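You operate a simulated robot arm through the tools that you are given. There is no shell and no other tool. Be economical: measure what you need, move in short steps, check, and stop when the job is done.

The job below is to be done with a simulated robot arm. You get a single attempt, and the scene is never put back.

JOB
Fetch the teal clip shuttle and set it on the top of the small table.

It is judged by the outcome, as a careful person would: the job done as asked, and still so three seconds after it is handed in. It fails if anything else is knocked over, pushed out of place, dropped, spilled or broken.

ROBOT AND FRAMES
A 6-joint arm with a two-finger parallel gripper, fixed in place. Base frame: the origin is at the foot of the arm, x ahead of it, y to its left, z up. Lengths are in m, angles in rad, forces in N, time in s.
With the tool pointing down near the work surface it reaches from about 0.26 to 0.68 m from the base axis. Its first joint turns from -1.152 to 1.152 rad. Payload 2.9 kg.
The tool frame sits at the grasp point between the pads (the TCP): z along the fingers, y along the line on which they close. The tips reach 0.03 m beyond it. Largest opening 0.11 m; finger width 0.02, thickness 0.01; the body of the gripper, 0.048 by 0.112 m, starts 0.055 m behind the TCP.
Orientation is that of the tool frame in the base frame, as a unit quaternion [w, x, y, z]. With the fingers straight down and closing along the base's y, the tool's x points along the base's -x, its y along +y and its z along -z.

CONTROLS
- The arm moves only by the tool play_rows. Its argument "commands" is one flat list of numbers, 7 for each row, row after row: the turn, a rotation vector about the tool's x, y, z in rad, then the shift along the tool's x, y, z in m, then the opening, from 0 (shut) to 1 (fully open). In form: [wx, wy, wz, tx, ty, tz, gripper, wx, wy, wz, tx, ty, tz, gripper, ...]. A call has 1 to 20 rows; each row shifts and turns the commanded pose from where the row before left it, along the tool's axes as they then stand. Rows are played at 5 a second. More than 0.05 m and 0.15 rad between two rows, or a gripper value outside its range, and nothing of the call is played. Where a pose cannot be reached the arm comes as near as it can. A force on the tool above 40 N (or 10 N above the force at the start of the call, whichever is more), or a blocked arm, ends the call early, and 0.2 s more pass. Each finger travels about 0.108 m/s and halts on what it meets, pressing with about 39 N; the grip force reading is that of the motor and also rises with nothing between the fingers. The clock runs only during rows and for 0.2 s after the last one: add rows that do not move to give the fingers time. It gives the time, the measured TCP pose, the force on the tool (base axes), the opening and the grip force at its end, in the units of the frame above (readings bear some noise), and new pictures: "pictures" is both (left out), scene, wrist or none.
- Cameras (640 x 400 px; columns grow to the right, rows downward): "scene" is fixed at [0.0867, 0.4547, 1.3694]; the picture's right is [-0.57, -0.82, 0.00], its down [-0.58, 0.40, -0.71] and it looks along [0.59, -0.40, -0.70] (base axes); focal length 356 px, centre (320, 200). "wrist" rides on the gripper at [0.072, 0.017, -0.104] in the tool frame; the picture's right is [-0.23, 0.97, 0.00], its down [-0.76, -0.18, -0.62] and it looks along [-0.61, -0.14, 0.78] (tool axes); focal length 222 px, centre (320, 200).
- probe_pixels(camera, pixels): for up to 12 pixels [column, row] of the newest picture of that camera ("zoom" is the newest enlarged one), the place [x, y, z] in the base frame of the surface seen there, good to about 0.002 m. The clock stands still meanwhile.
- close_up(camera, box): a new picture of the part [left, top, right, bottom] of that camera's present view, enlarged. The clock stands still meanwhile.
- close_job(): hands the job in; it is judged then, once.

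Keep the steps short. Do not move on a guess: measure, check each grasp and each placing, and mend mistakes. In all there are 60 turns and 170 pictures (those below and enlarged ones count). Leave the gripper open and the arm clear of the work at the hand-in unless told otherwise, and finish with a single line.

The tools are called as a command line: name --argument value ..., lists and objects as JSON in quotes. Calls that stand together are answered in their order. play_rows: Moves the arm, as the interface text tells. Its arguments: {"type":"object","properties":{"commands":{"type":"array","items":{"type":"number"}},"pictures":{"type":"string","enum":["both","scene","wrist","none"]}},"required":["commands"]} The other tools are called the same way: probe_pixels (camera, pixels) gives the place of the surface under pixels of a picture; close_up (camera, box) takes an enlarged picture of a part of a camera's view; close_job () hands the job in.

At the start:

```text
clock: 0.0
position: [0.3897, 0.0274, 0.9852]
ee_rot: [0.0, -0.001, 1.0, -0.001]
contact_force: [-0.1, 0.2, -0.3]
grip_width: 0.1099
grasp_force: 0.1
```

scene: 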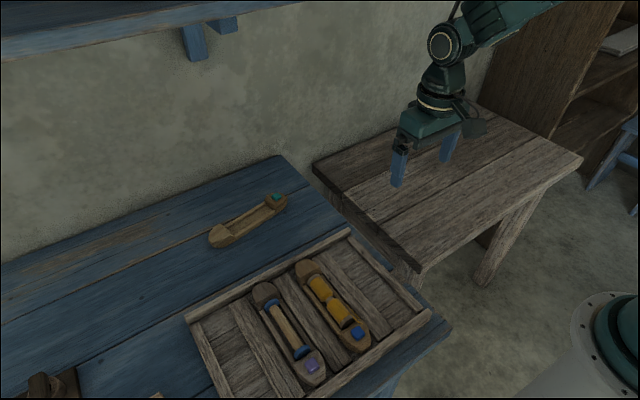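
wrist: 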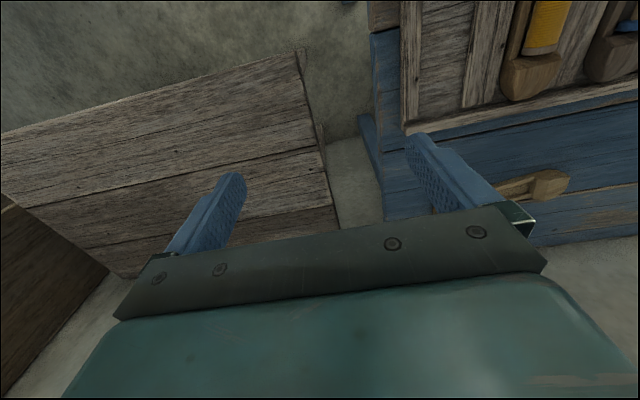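

I see three shuttles; the one at about (248,220) seems to carry a teal square. I'll enlarge it and the tray, and measure points.

close_up --camera "scene" --box '[190, 170, 310, 260]'

close_up --camera "scene" --box '[180, 230, 440, 400]'

probe_pixels --camera "scene" --pixels '[[218, 236], [248, 225], [252, 214], [276, 198], [284, 204], [230, 250], [290, 185], [330, 170], [420, 260], [480, 120], [575, 160], [430, 190]]'

```text
4.44 times, centred on (250, 215) of scene
```

zoom: 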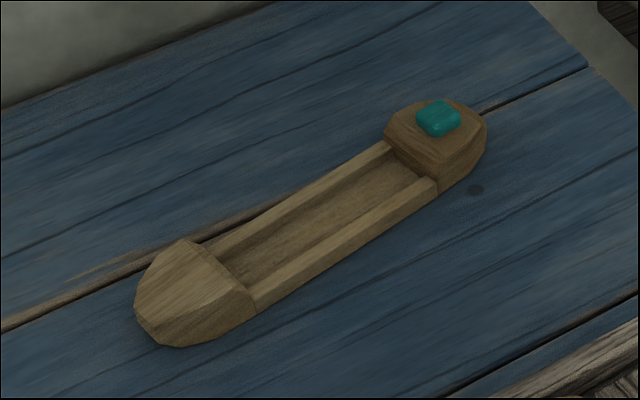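

```text
2.35 times, centred on (310, 315) of scene
```

zoom: 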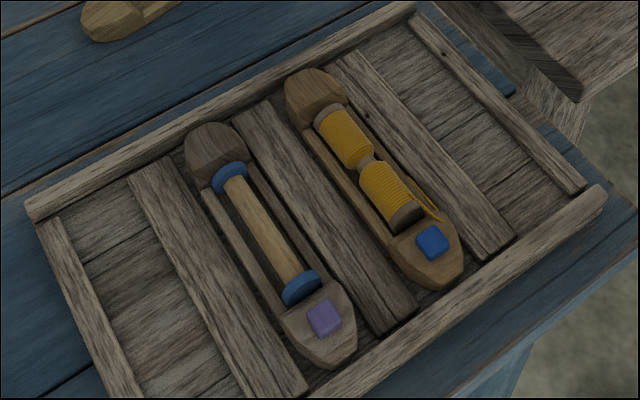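

```text
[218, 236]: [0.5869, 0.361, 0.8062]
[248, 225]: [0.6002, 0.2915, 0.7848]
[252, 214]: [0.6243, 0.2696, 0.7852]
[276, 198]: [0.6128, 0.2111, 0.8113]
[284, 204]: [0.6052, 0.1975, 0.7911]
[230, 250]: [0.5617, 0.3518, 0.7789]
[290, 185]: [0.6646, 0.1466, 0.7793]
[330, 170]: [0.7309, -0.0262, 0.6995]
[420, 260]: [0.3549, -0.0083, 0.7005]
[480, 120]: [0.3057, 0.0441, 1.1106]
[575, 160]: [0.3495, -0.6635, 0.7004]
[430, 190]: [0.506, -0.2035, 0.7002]
```

The loose shuttle at (248,220) has the teal clip. The others are blue and purple. The table top is at z=0.700. I'll zoom in again and measure the shuttle's edges precisely.

close_up --camera "scene" --box '[200, 185, 296, 245]'

```text
6.67 times, centred on (248, 215) of scene
```

zoom: 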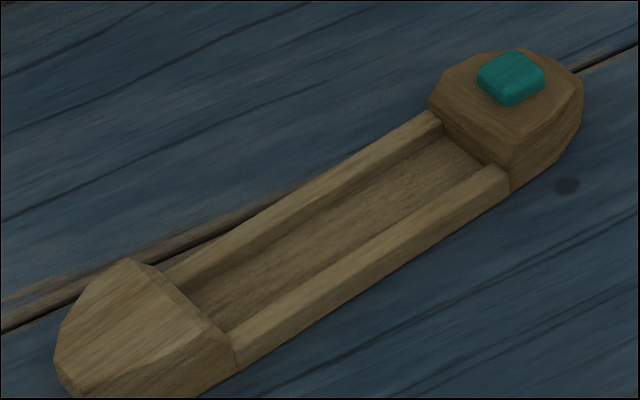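

probe_pixels --camera "zoom" --pixels '[[250, 335], [490, 180], [180, 272], [425, 122], [370, 256], [300, 198], [382, 264], [128, 268], [215, 352], [440, 92], [515, 150], [330, 225]]'

```text
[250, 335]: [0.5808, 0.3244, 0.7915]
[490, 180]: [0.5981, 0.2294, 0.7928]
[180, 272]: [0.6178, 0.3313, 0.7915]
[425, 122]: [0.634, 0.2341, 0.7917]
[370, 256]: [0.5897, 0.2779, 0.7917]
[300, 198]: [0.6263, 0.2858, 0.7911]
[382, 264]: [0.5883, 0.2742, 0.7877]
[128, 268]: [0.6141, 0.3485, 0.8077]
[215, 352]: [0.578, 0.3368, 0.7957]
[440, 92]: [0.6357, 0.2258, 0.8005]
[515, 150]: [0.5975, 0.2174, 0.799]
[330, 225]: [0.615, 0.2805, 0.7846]
```

The shuttle's centre is about (0.608, 0.282), its axis is about 10° off the y axis, and the rails are about 45 mm wide with tops at 0.7915. Next I'll check the tray rim, wall, shelf and table edges for clearance.

probe_pixels --camera "scene" --pixels '[[190, 316], [270, 272], [349, 230], [195, 55], [230, 25], [100, 45], [200, 120], [405, 265], [316, 165], [578, 156], [440, 280], [284, 160]]'

play_rows --commands '[0, 0, -0.146, 0, 0, -0.02, 0.64, 0, 0, -0.146, 0, 0, -0.02, 0.64, 0, 0, -0.146, 0, 0, 0, 0.64, 0, 0, -0.146, 0, 0, 0, 0.64, 0, 0, -0.146, 0, 0, 0, 0.64, 0, 0, -0.146, 0, 0, 0, 0.64, 0, 0, -0.146, 0, 0, 0, 0.64, 0, 0, -0.146, 0, 0, 0, 0.64, 0, 0, -0.146, 0, 0, 0, 0.64, 0, 0, -0.146, 0, 0, 0, 0.64, 0, 0, -0.146, 0, 0, 0, 0.64, 0, 0, -0.146, 0, 0, 0, 0.64]' --pictures "none"

```text
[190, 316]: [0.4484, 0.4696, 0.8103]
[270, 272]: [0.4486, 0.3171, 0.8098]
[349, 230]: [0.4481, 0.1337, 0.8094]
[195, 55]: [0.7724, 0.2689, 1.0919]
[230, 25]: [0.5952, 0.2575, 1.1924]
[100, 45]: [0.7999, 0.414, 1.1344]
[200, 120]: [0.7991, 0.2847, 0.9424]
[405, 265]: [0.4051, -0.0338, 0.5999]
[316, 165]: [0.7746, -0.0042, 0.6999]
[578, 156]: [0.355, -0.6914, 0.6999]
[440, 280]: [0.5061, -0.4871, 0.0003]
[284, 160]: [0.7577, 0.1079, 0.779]
```

```text
clock: 2.6
position: [0.3892, 0.0257, 1.0252]
ee_rot: [0.001, 0.769, -0.639, 0.0]
contact_force: [0.4, -0.1, -0.4]
grip_width: 0.0705
grasp_force: 0.1
```

The tray rim is at x≤0.45, so it's clear of the fingers. A shelf hangs over the bench near x≥0.59, z about 1.19. I'll measure it, and how tall the wrist stands above the TCP, before reaching in.

play_rows --commands '[0, 0, 0, 0, 0, 0, 0.64]' --pictures "both"

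probe_pixels --camera "scene" --pixels '[[20, 53], [20, 30], [150, 30], [150, 12], [285, 5], [218, 30], [192, 30], [205, 50], [238, 20], [250, 3]]'

```text
clock: 3.0
position: [0.3903, 0.0265, 1.0247]
ee_rot: [0.0, 0.769, -0.639, 0.0]
contact_force: [0.5, -0.6, 0.8]
grip_width: 0.0705
grasp_force: 0.0
```

scene: 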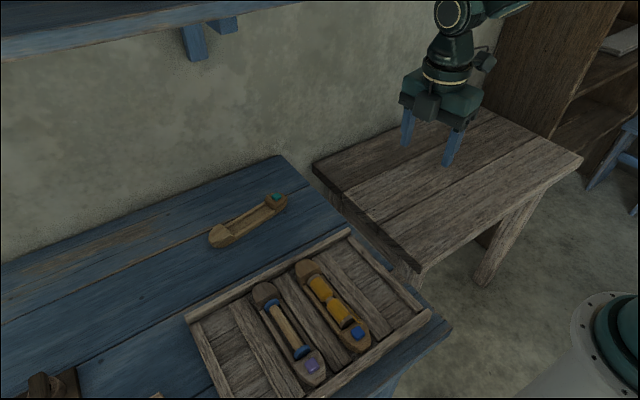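
wrist: 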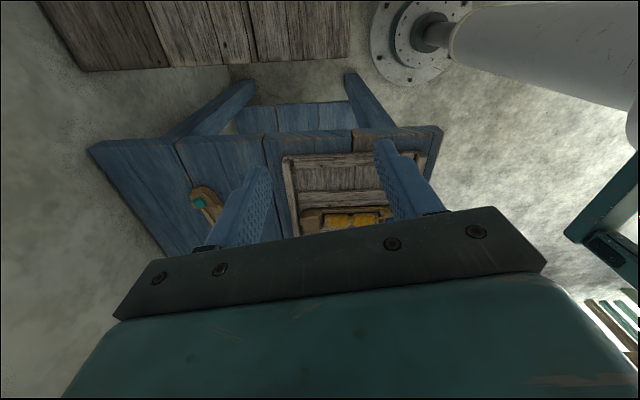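

```text
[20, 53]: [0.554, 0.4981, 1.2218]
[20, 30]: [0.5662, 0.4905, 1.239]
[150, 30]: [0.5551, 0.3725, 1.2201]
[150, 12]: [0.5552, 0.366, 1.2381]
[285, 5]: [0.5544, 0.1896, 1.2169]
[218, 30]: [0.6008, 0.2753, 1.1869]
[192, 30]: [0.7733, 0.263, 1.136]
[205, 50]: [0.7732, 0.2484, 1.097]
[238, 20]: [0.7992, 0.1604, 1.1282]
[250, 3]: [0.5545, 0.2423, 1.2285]
```

probe_pixels --camera "scene" --pixels '[[450, 15], [452, 2], [445, 50], [445, 80], [490, 8], [520, 5], [485, 62], [470, 20], [435, 100]]'

```text
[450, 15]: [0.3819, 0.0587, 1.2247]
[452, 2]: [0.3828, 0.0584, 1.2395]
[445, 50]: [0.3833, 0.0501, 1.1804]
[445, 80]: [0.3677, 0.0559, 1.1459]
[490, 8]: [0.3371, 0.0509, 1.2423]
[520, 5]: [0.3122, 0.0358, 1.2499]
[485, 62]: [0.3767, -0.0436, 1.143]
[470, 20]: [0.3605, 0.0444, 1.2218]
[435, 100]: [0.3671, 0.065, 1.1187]
```

The wrist top is about 0.24 above the TCP, so I'll stay below TCP z=0.90 under the shelf (bracket bottom at about 1.18). I'll drop to 0.89 and go sideways to above the shuttle.

play_rows --commands '[0, 0, 0, 0, 0, 0.045, 0.64, 0, 0, 0, 0, 0, 0.045, 0.64, 0, 0, 0, 0, 0, 0.045, 0.64, 0, 0, 0, -0.0211, -0.0261, 0, 0.64, 0, 0, 0, -0.0211, -0.0261, 0, 0.64, 0, 0, 0, -0.0211, -0.0261, 0, 0.64, 0, 0, 0, -0.0211, -0.0261, 0, 0.64, 0, 0, 0, -0.0211, -0.0261, 0, 0.64, 0, 0, 0, -0.0211, -0.0261, 0, 0.64, 0, 0, 0, -0.0211, -0.0261, 0, 0.64, 0, 0, 0, -0.0211, -0.0261, 0, 0.64, 0, 0, 0, -0.0211, -0.0261, 0, 0.64, 0, 0, 0, -0.0211, -0.0261, 0, 0.64, 0, 0, 0, 0, 0, 0, 0.64]' --pictures "both"

```text
clock: 6.0
position: [0.6066, 0.2823, 0.8891]
ee_rot: [0.0, 0.768, -0.64, 0.0]
contact_force: [-0.1, 0.5, -0.3]
grip_width: 0.0705
grasp_force: 0.1
```

scene: 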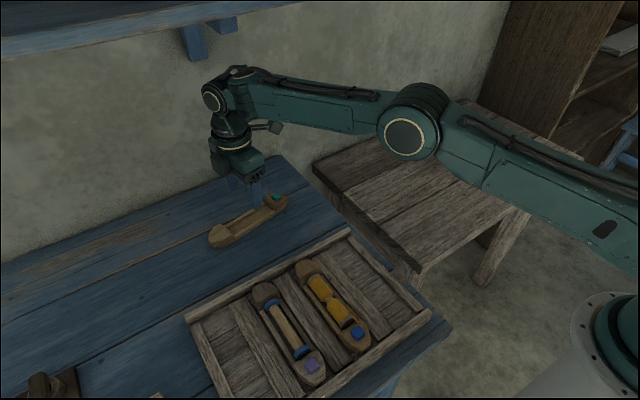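
wrist: 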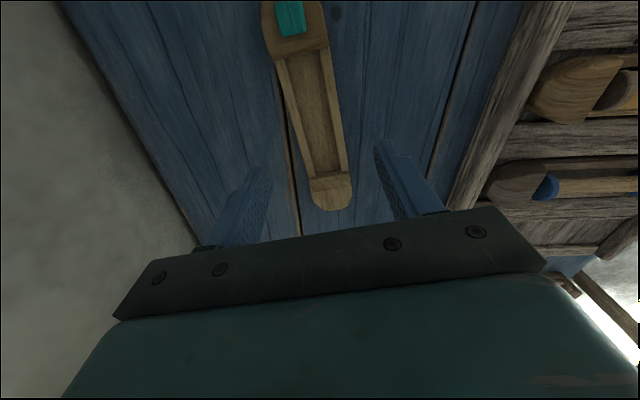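

The gripper is centred over the shuttle and well aligned, with the arm clear of the shelf. I'll descend to tips about 3 mm above the bench.

play_rows --commands '[0, 0, 0, 0, 0, 0.03, 0.64, 0, 0, 0, 0, 0, 0.025, 0.64, 0, 0, 0, 0, 0, 0.013, 0.64, 0, 0, 0, 0, 0, 0.009, 0.64, 0, 0, 0, 0, 0, 0, 0.64]' --pictures "both"

close_up --camera "scene" --box '[190, 140, 310, 260]'

```text
clock: 7.2
position: [0.6082, 0.2822, 0.8125]
ee_rot: [0.0, 0.768, -0.64, 0.0]
contact_force: [0.1, 0.7, -0.2]
grip_width: 0.0705
grasp_force: 0.1
```

scene: 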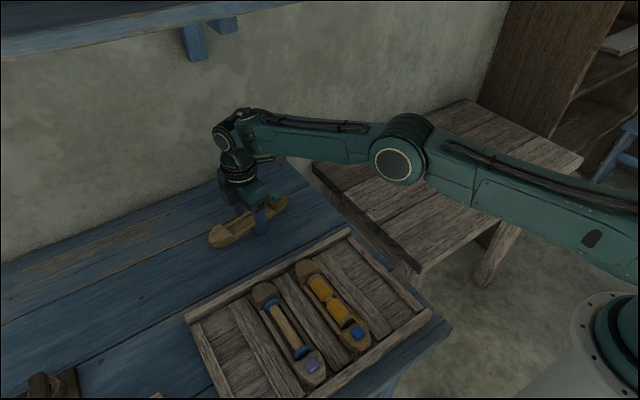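
wrist: 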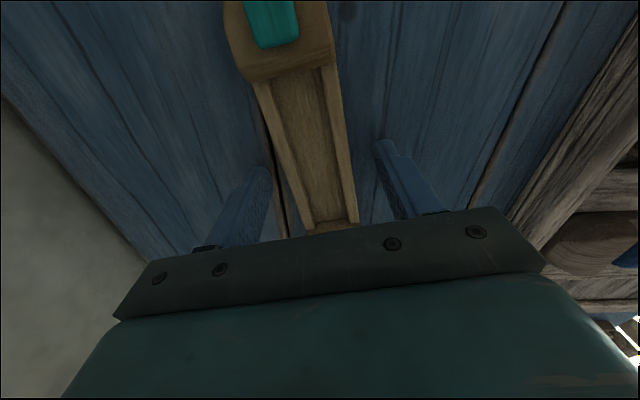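

```text
3.33 times, centred on (250, 200) of scene
```

zoom: 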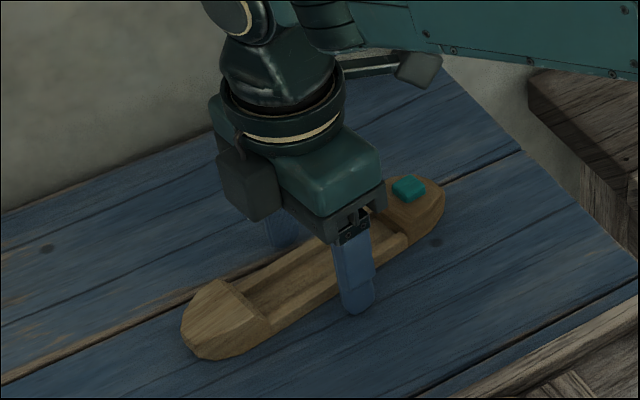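

The fingers straddle the rails without contact. Now I'll close.

play_rows --commands '[0, 0, 0, 0, 0, 0, 0.5, 0, 0, 0, 0, 0, 0, 0.42, 0, 0, 0, 0, 0, 0, 0.36, 0, 0, 0, 0, 0, 0, 0.3, 0, 0, 0, 0, 0, 0, 0.3]' --pictures "wrist"

```text
clock: 8.4
position: [0.6077, 0.2822, 0.8129]
ee_rot: [0.0, 0.768, -0.64, 0.0]
contact_force: [0.1, -1.0, 1.2]
grip_width: 0.0436
grasp_force: 39.8
```

wrist: 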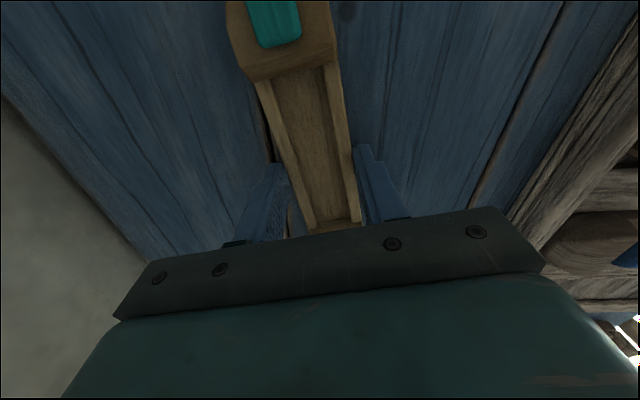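

The gripper holds at 43.6 mm width with 39.8 N. I'll lift 7 cm slowly.

play_rows --commands '[0, 0, 0, 0, 0, -0.01, 0.25, 0, 0, 0, 0, 0, -0.015, 0.25, 0, 0, 0, 0, 0, -0.015, 0.25, 0, 0, 0, 0, 0, -0.015, 0.25, 0, 0, 0, 0, 0, -0.015, 0.25, 0, 0, 0, 0, 0, 0, 0.25]' --pictures "both"

close_up --camera "scene" --box '[180, 120, 310, 250]'

```text
clock: 9.8
position: [0.608, 0.282, 0.8842]
ee_rot: [-0.001, 0.768, -0.641, 0.0]
contact_force: [-0.6, 0.1, -1.7]
grip_width: 0.0435
grasp_force: 38.7
```

scene: 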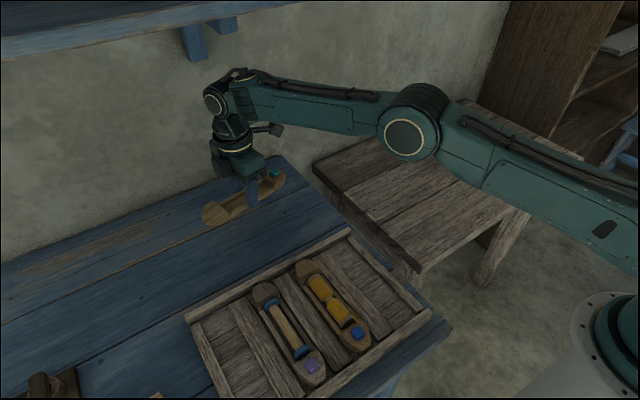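
wrist: 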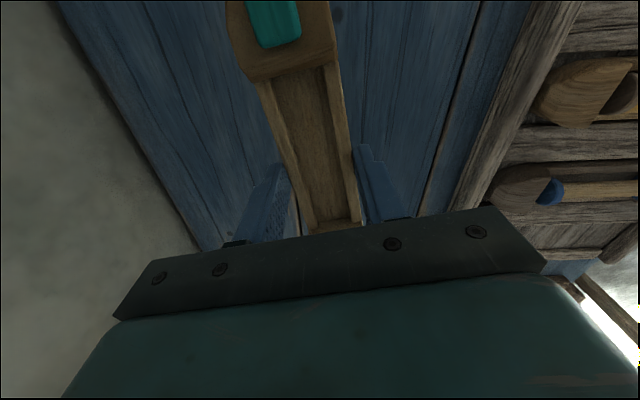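

```text
3.08 times, centred on (245, 185) of scene
```

zoom: 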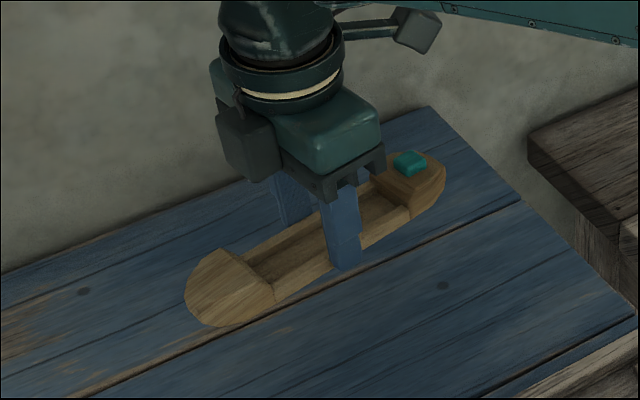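

The shuttle is lifted level. Next I'll carry it to above the table at (0.50, -0.27), inside the top's extents of x 0.36–0.77 and y -0.69 to -0.01.

play_rows --commands '[0, 0, 0, 0.014, 0.0055, 0, 0.25, 0, 0, 0, 0.0275, 0.0108, 0, 0.25, 0, 0, 0, 0.0275, 0.0108, 0, 0.25, 0, 0, 0, 0.0275, 0.0108, 0, 0.25, 0, 0, 0, 0.0275, 0.0108, 0, 0.25, 0, 0, 0, 0.0275, 0.0108, 0, 0.25, 0, 0, 0, 0.0275, 0.0108, 0, 0.25, 0, 0, 0, 0.0275, 0.0108, 0, 0.25, 0, 0, 0, 0.0275, 0.0108, 0, 0.25, 0, 0, 0, 0.0275, 0.0108, 0, 0.25, 0, 0, 0, 0.0275, 0.0108, 0, 0.25, 0, 0, 0, 0.0275, 0.0108, 0, 0.25, 0, 0, 0, 0.0275, 0.0108, 0, 0.25, 0, 0, 0, 0.0275, 0.0108, 0, 0.25, 0, 0, 0, 0.0275, 0.0108, 0, 0.25, 0, 0, 0, 0.0275, 0.0108, 0, 0.25, 0, 0, 0, 0.0275, 0.0108, 0, 0.25, 0, 0, 0, 0.0275, 0.0108, 0, 0.25, 0, 0, 0, 0.0275, 0.0108, 0, 0.25, 0, 0, 0, 0.014, 0.0055, 0, 0.25]' --pictures "both"

```text
clock: 14.0
position: [0.5016, -0.2701, 0.8831]
ee_rot: [0.001, 0.769, -0.639, 0.0]
contact_force: [0.1, 0.1, -2.6]
grip_width: 0.0434
grasp_force: 39.1
```

scene: 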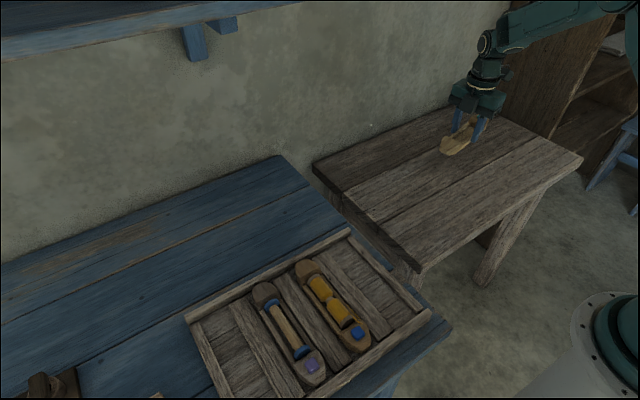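
wrist: 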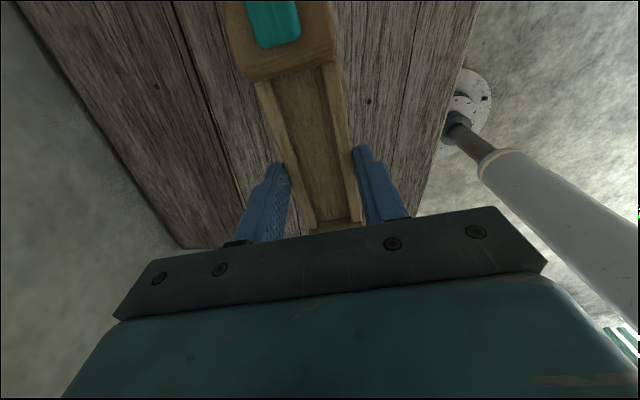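

The TCP is at (0.50, -0.27, 0.883) over the table with the grip unchanged. The shuttle should touch at TCP z about 0.734 (0.813 minus the 0.079 height difference). I'll lower to just above that.

play_rows --commands '[0, 0, 0, 0, 0, 0.025, 0.25, 0, 0, 0, 0, 0, 0.03, 0.25, 0, 0, 0, 0, 0, 0.03, 0.25, 0, 0, 0, 0, 0, 0.03, 0.25, 0, 0, 0, 0, 0, 0.015, 0.25, 0, 0, 0, 0, 0, 0.012, 0.25, 0, 0, 0, 0, 0, 0.004, 0.25, 0, 0, 0, 0, 0, 0, 0.25]' --pictures "both"

close_up --camera "scene" --box '[410, 80, 550, 190]'

```text
clock: 15.8
position: [0.5013, -0.2702, 0.7375]
ee_rot: [0.001, 0.768, -0.64, 0.0]
contact_force: [-0.2, 0.1, -1.7]
grip_width: 0.0436
grasp_force: 38.8
```

scene: 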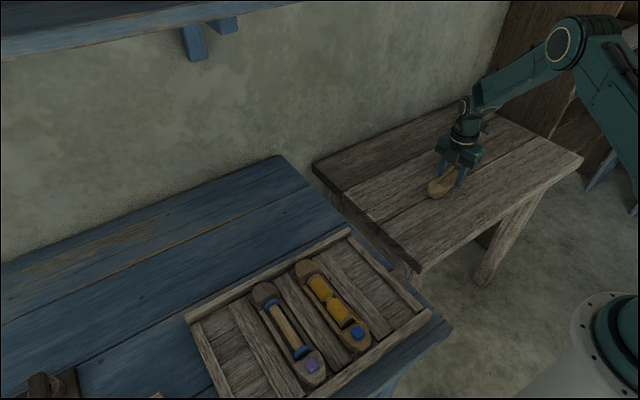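
wrist: 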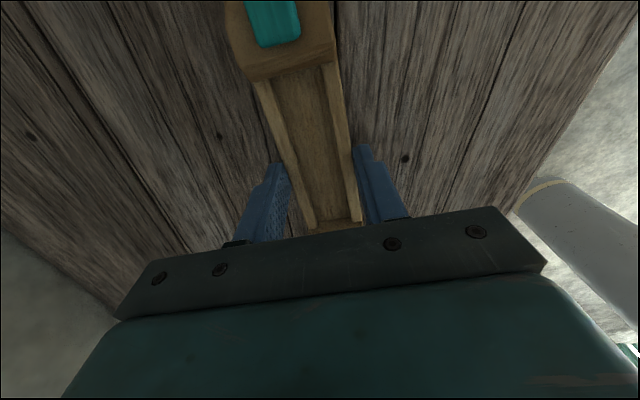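

```text
3.64 times, centred on (480, 135) of scene
```

zoom: 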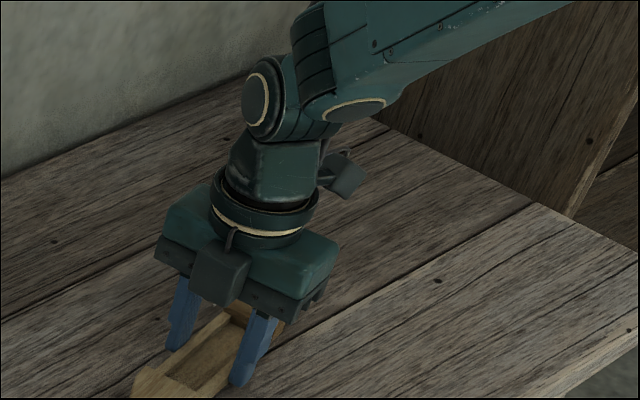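

The TCP is at z=0.7375 with no contact yet. I'll creep down 1 mm per row and watch the force.

play_rows --commands '[0, 0, 0, 0, 0, 0.001, 0.25, 0, 0, 0, 0, 0, 0.001, 0.25, 0, 0, 0, 0, 0, 0.001, 0.25, 0, 0, 0, 0, 0, 0, 0.25]' --pictures "none"

```text
clock: 16.8
position: [0.5016, -0.2697, 0.7346]
ee_rot: [0.0, 0.769, -0.64, 0.0]
contact_force: [0.7, -0.2, -1.6]
grip_width: 0.0437
grasp_force: 38.9
```

play_rows --commands '[0, 0, 0, 0, 0, 0.0007, 0.25, 0, 0, 0, 0, 0, 0.0007, 0.25, 0, 0, 0, 0, 0, 0, 0.25]' --pictures "none"

```text
clock: 17.6
position: [0.502, -0.2697, 0.7321]
ee_rot: [0.0, 0.769, -0.64, 0.0]
contact_force: [-3.7, 2.0, 12.2]
grip_width: 0.0436
grasp_force: 38.5
```

The force has risen to +12 N in z, so the shuttle rests on the table. I'll open slowly to 0.64.

play_rows --commands '[0, 0, 0, 0, 0, -0.0005, 0.25, 0, 0, 0, 0, 0, 0, 0.42, 0, 0, 0, 0, 0, 0, 0.5, 0, 0, 0, 0, 0, 0, 0.58, 0, 0, 0, 0, 0, 0, 0.64, 0, 0, 0, 0, 0, 0, 0.64]' --pictures "wrist"

```text
clock: 19.0
position: [0.501, -0.2704, 0.7336]
ee_rot: [0.0, 0.768, -0.641, 0.0]
contact_force: [0.1, -0.2, 0.5]
grip_width: 0.0704
grasp_force: 0.2
```

wrist: 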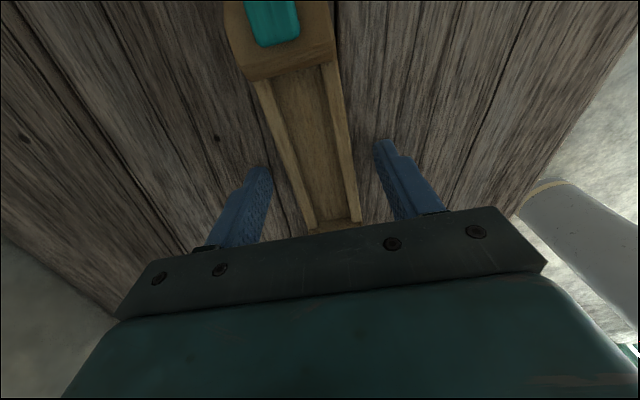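

It's released and both fingers are clear of the shuttle. I'll rise straight up 0.22 m and open wider at the top.

play_rows --commands '[0, 0, 0, 0, 0, -0.01, 0.64, 0, 0, 0, 0, 0, -0.03, 0.64, 0, 0, 0, 0, 0, -0.03, 0.64, 0, 0, 0, 0, 0, -0.03, 0.64, 0, 0, 0, 0, 0, -0.03, 0.64, 0, 0, 0, 0, 0, -0.03, 0.8, 0, 0, 0, 0, 0, -0.03, 1, 0, 0, 0, 0, 0, -0.03, 1, 0, 0, 0, 0, 0, 0, 1]' --pictures "both"

close_up --camera "scene" --box '[390, 90, 560, 230]'

```text
clock: 21.0
position: [0.5005, -0.27, 0.9518]
ee_rot: [0.001, 0.769, -0.64, 0.0]
contact_force: [-0.2, -0.3, 0.6]
grip_width: 0.1101
grasp_force: 0.0
```

scene: 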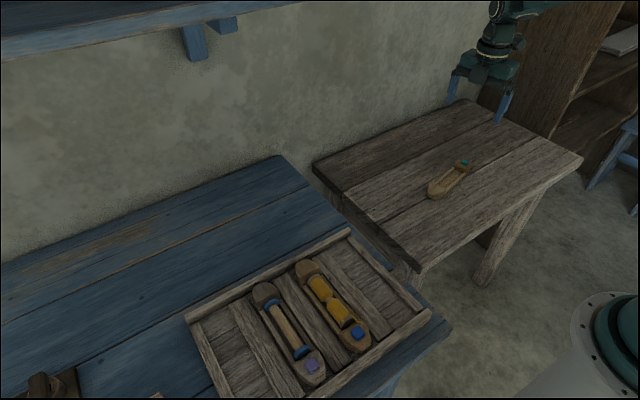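
wrist: 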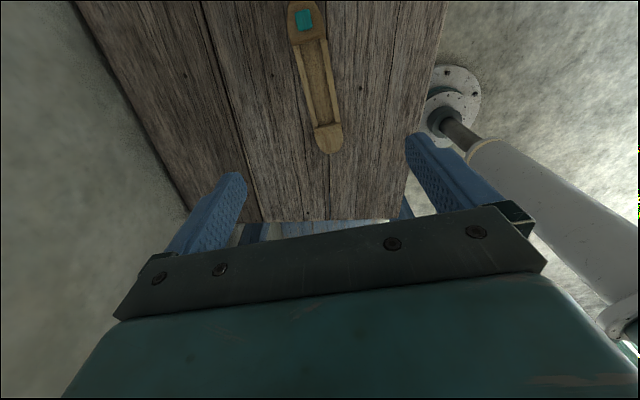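

```text
2.86 times, centred on (475, 160) of scene
```

zoom: 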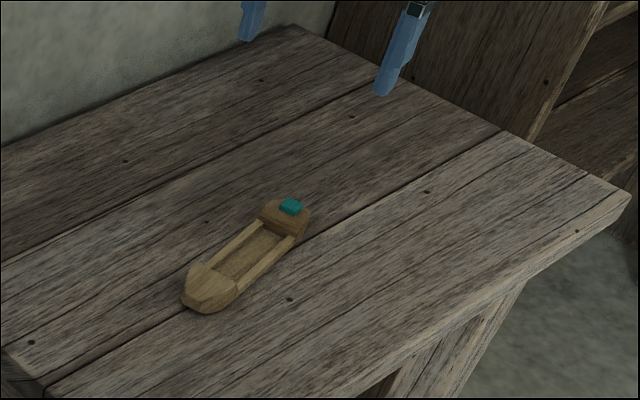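

The shuttle lies flat and upright on the table top, nothing else has moved, and the gripper is open and clear. I'm handing in.

close_job

```text
The job is handed in.
```

The teal clip shuttle is resting flat on the small table top, nothing else was disturbed, and the gripper is open and clear.
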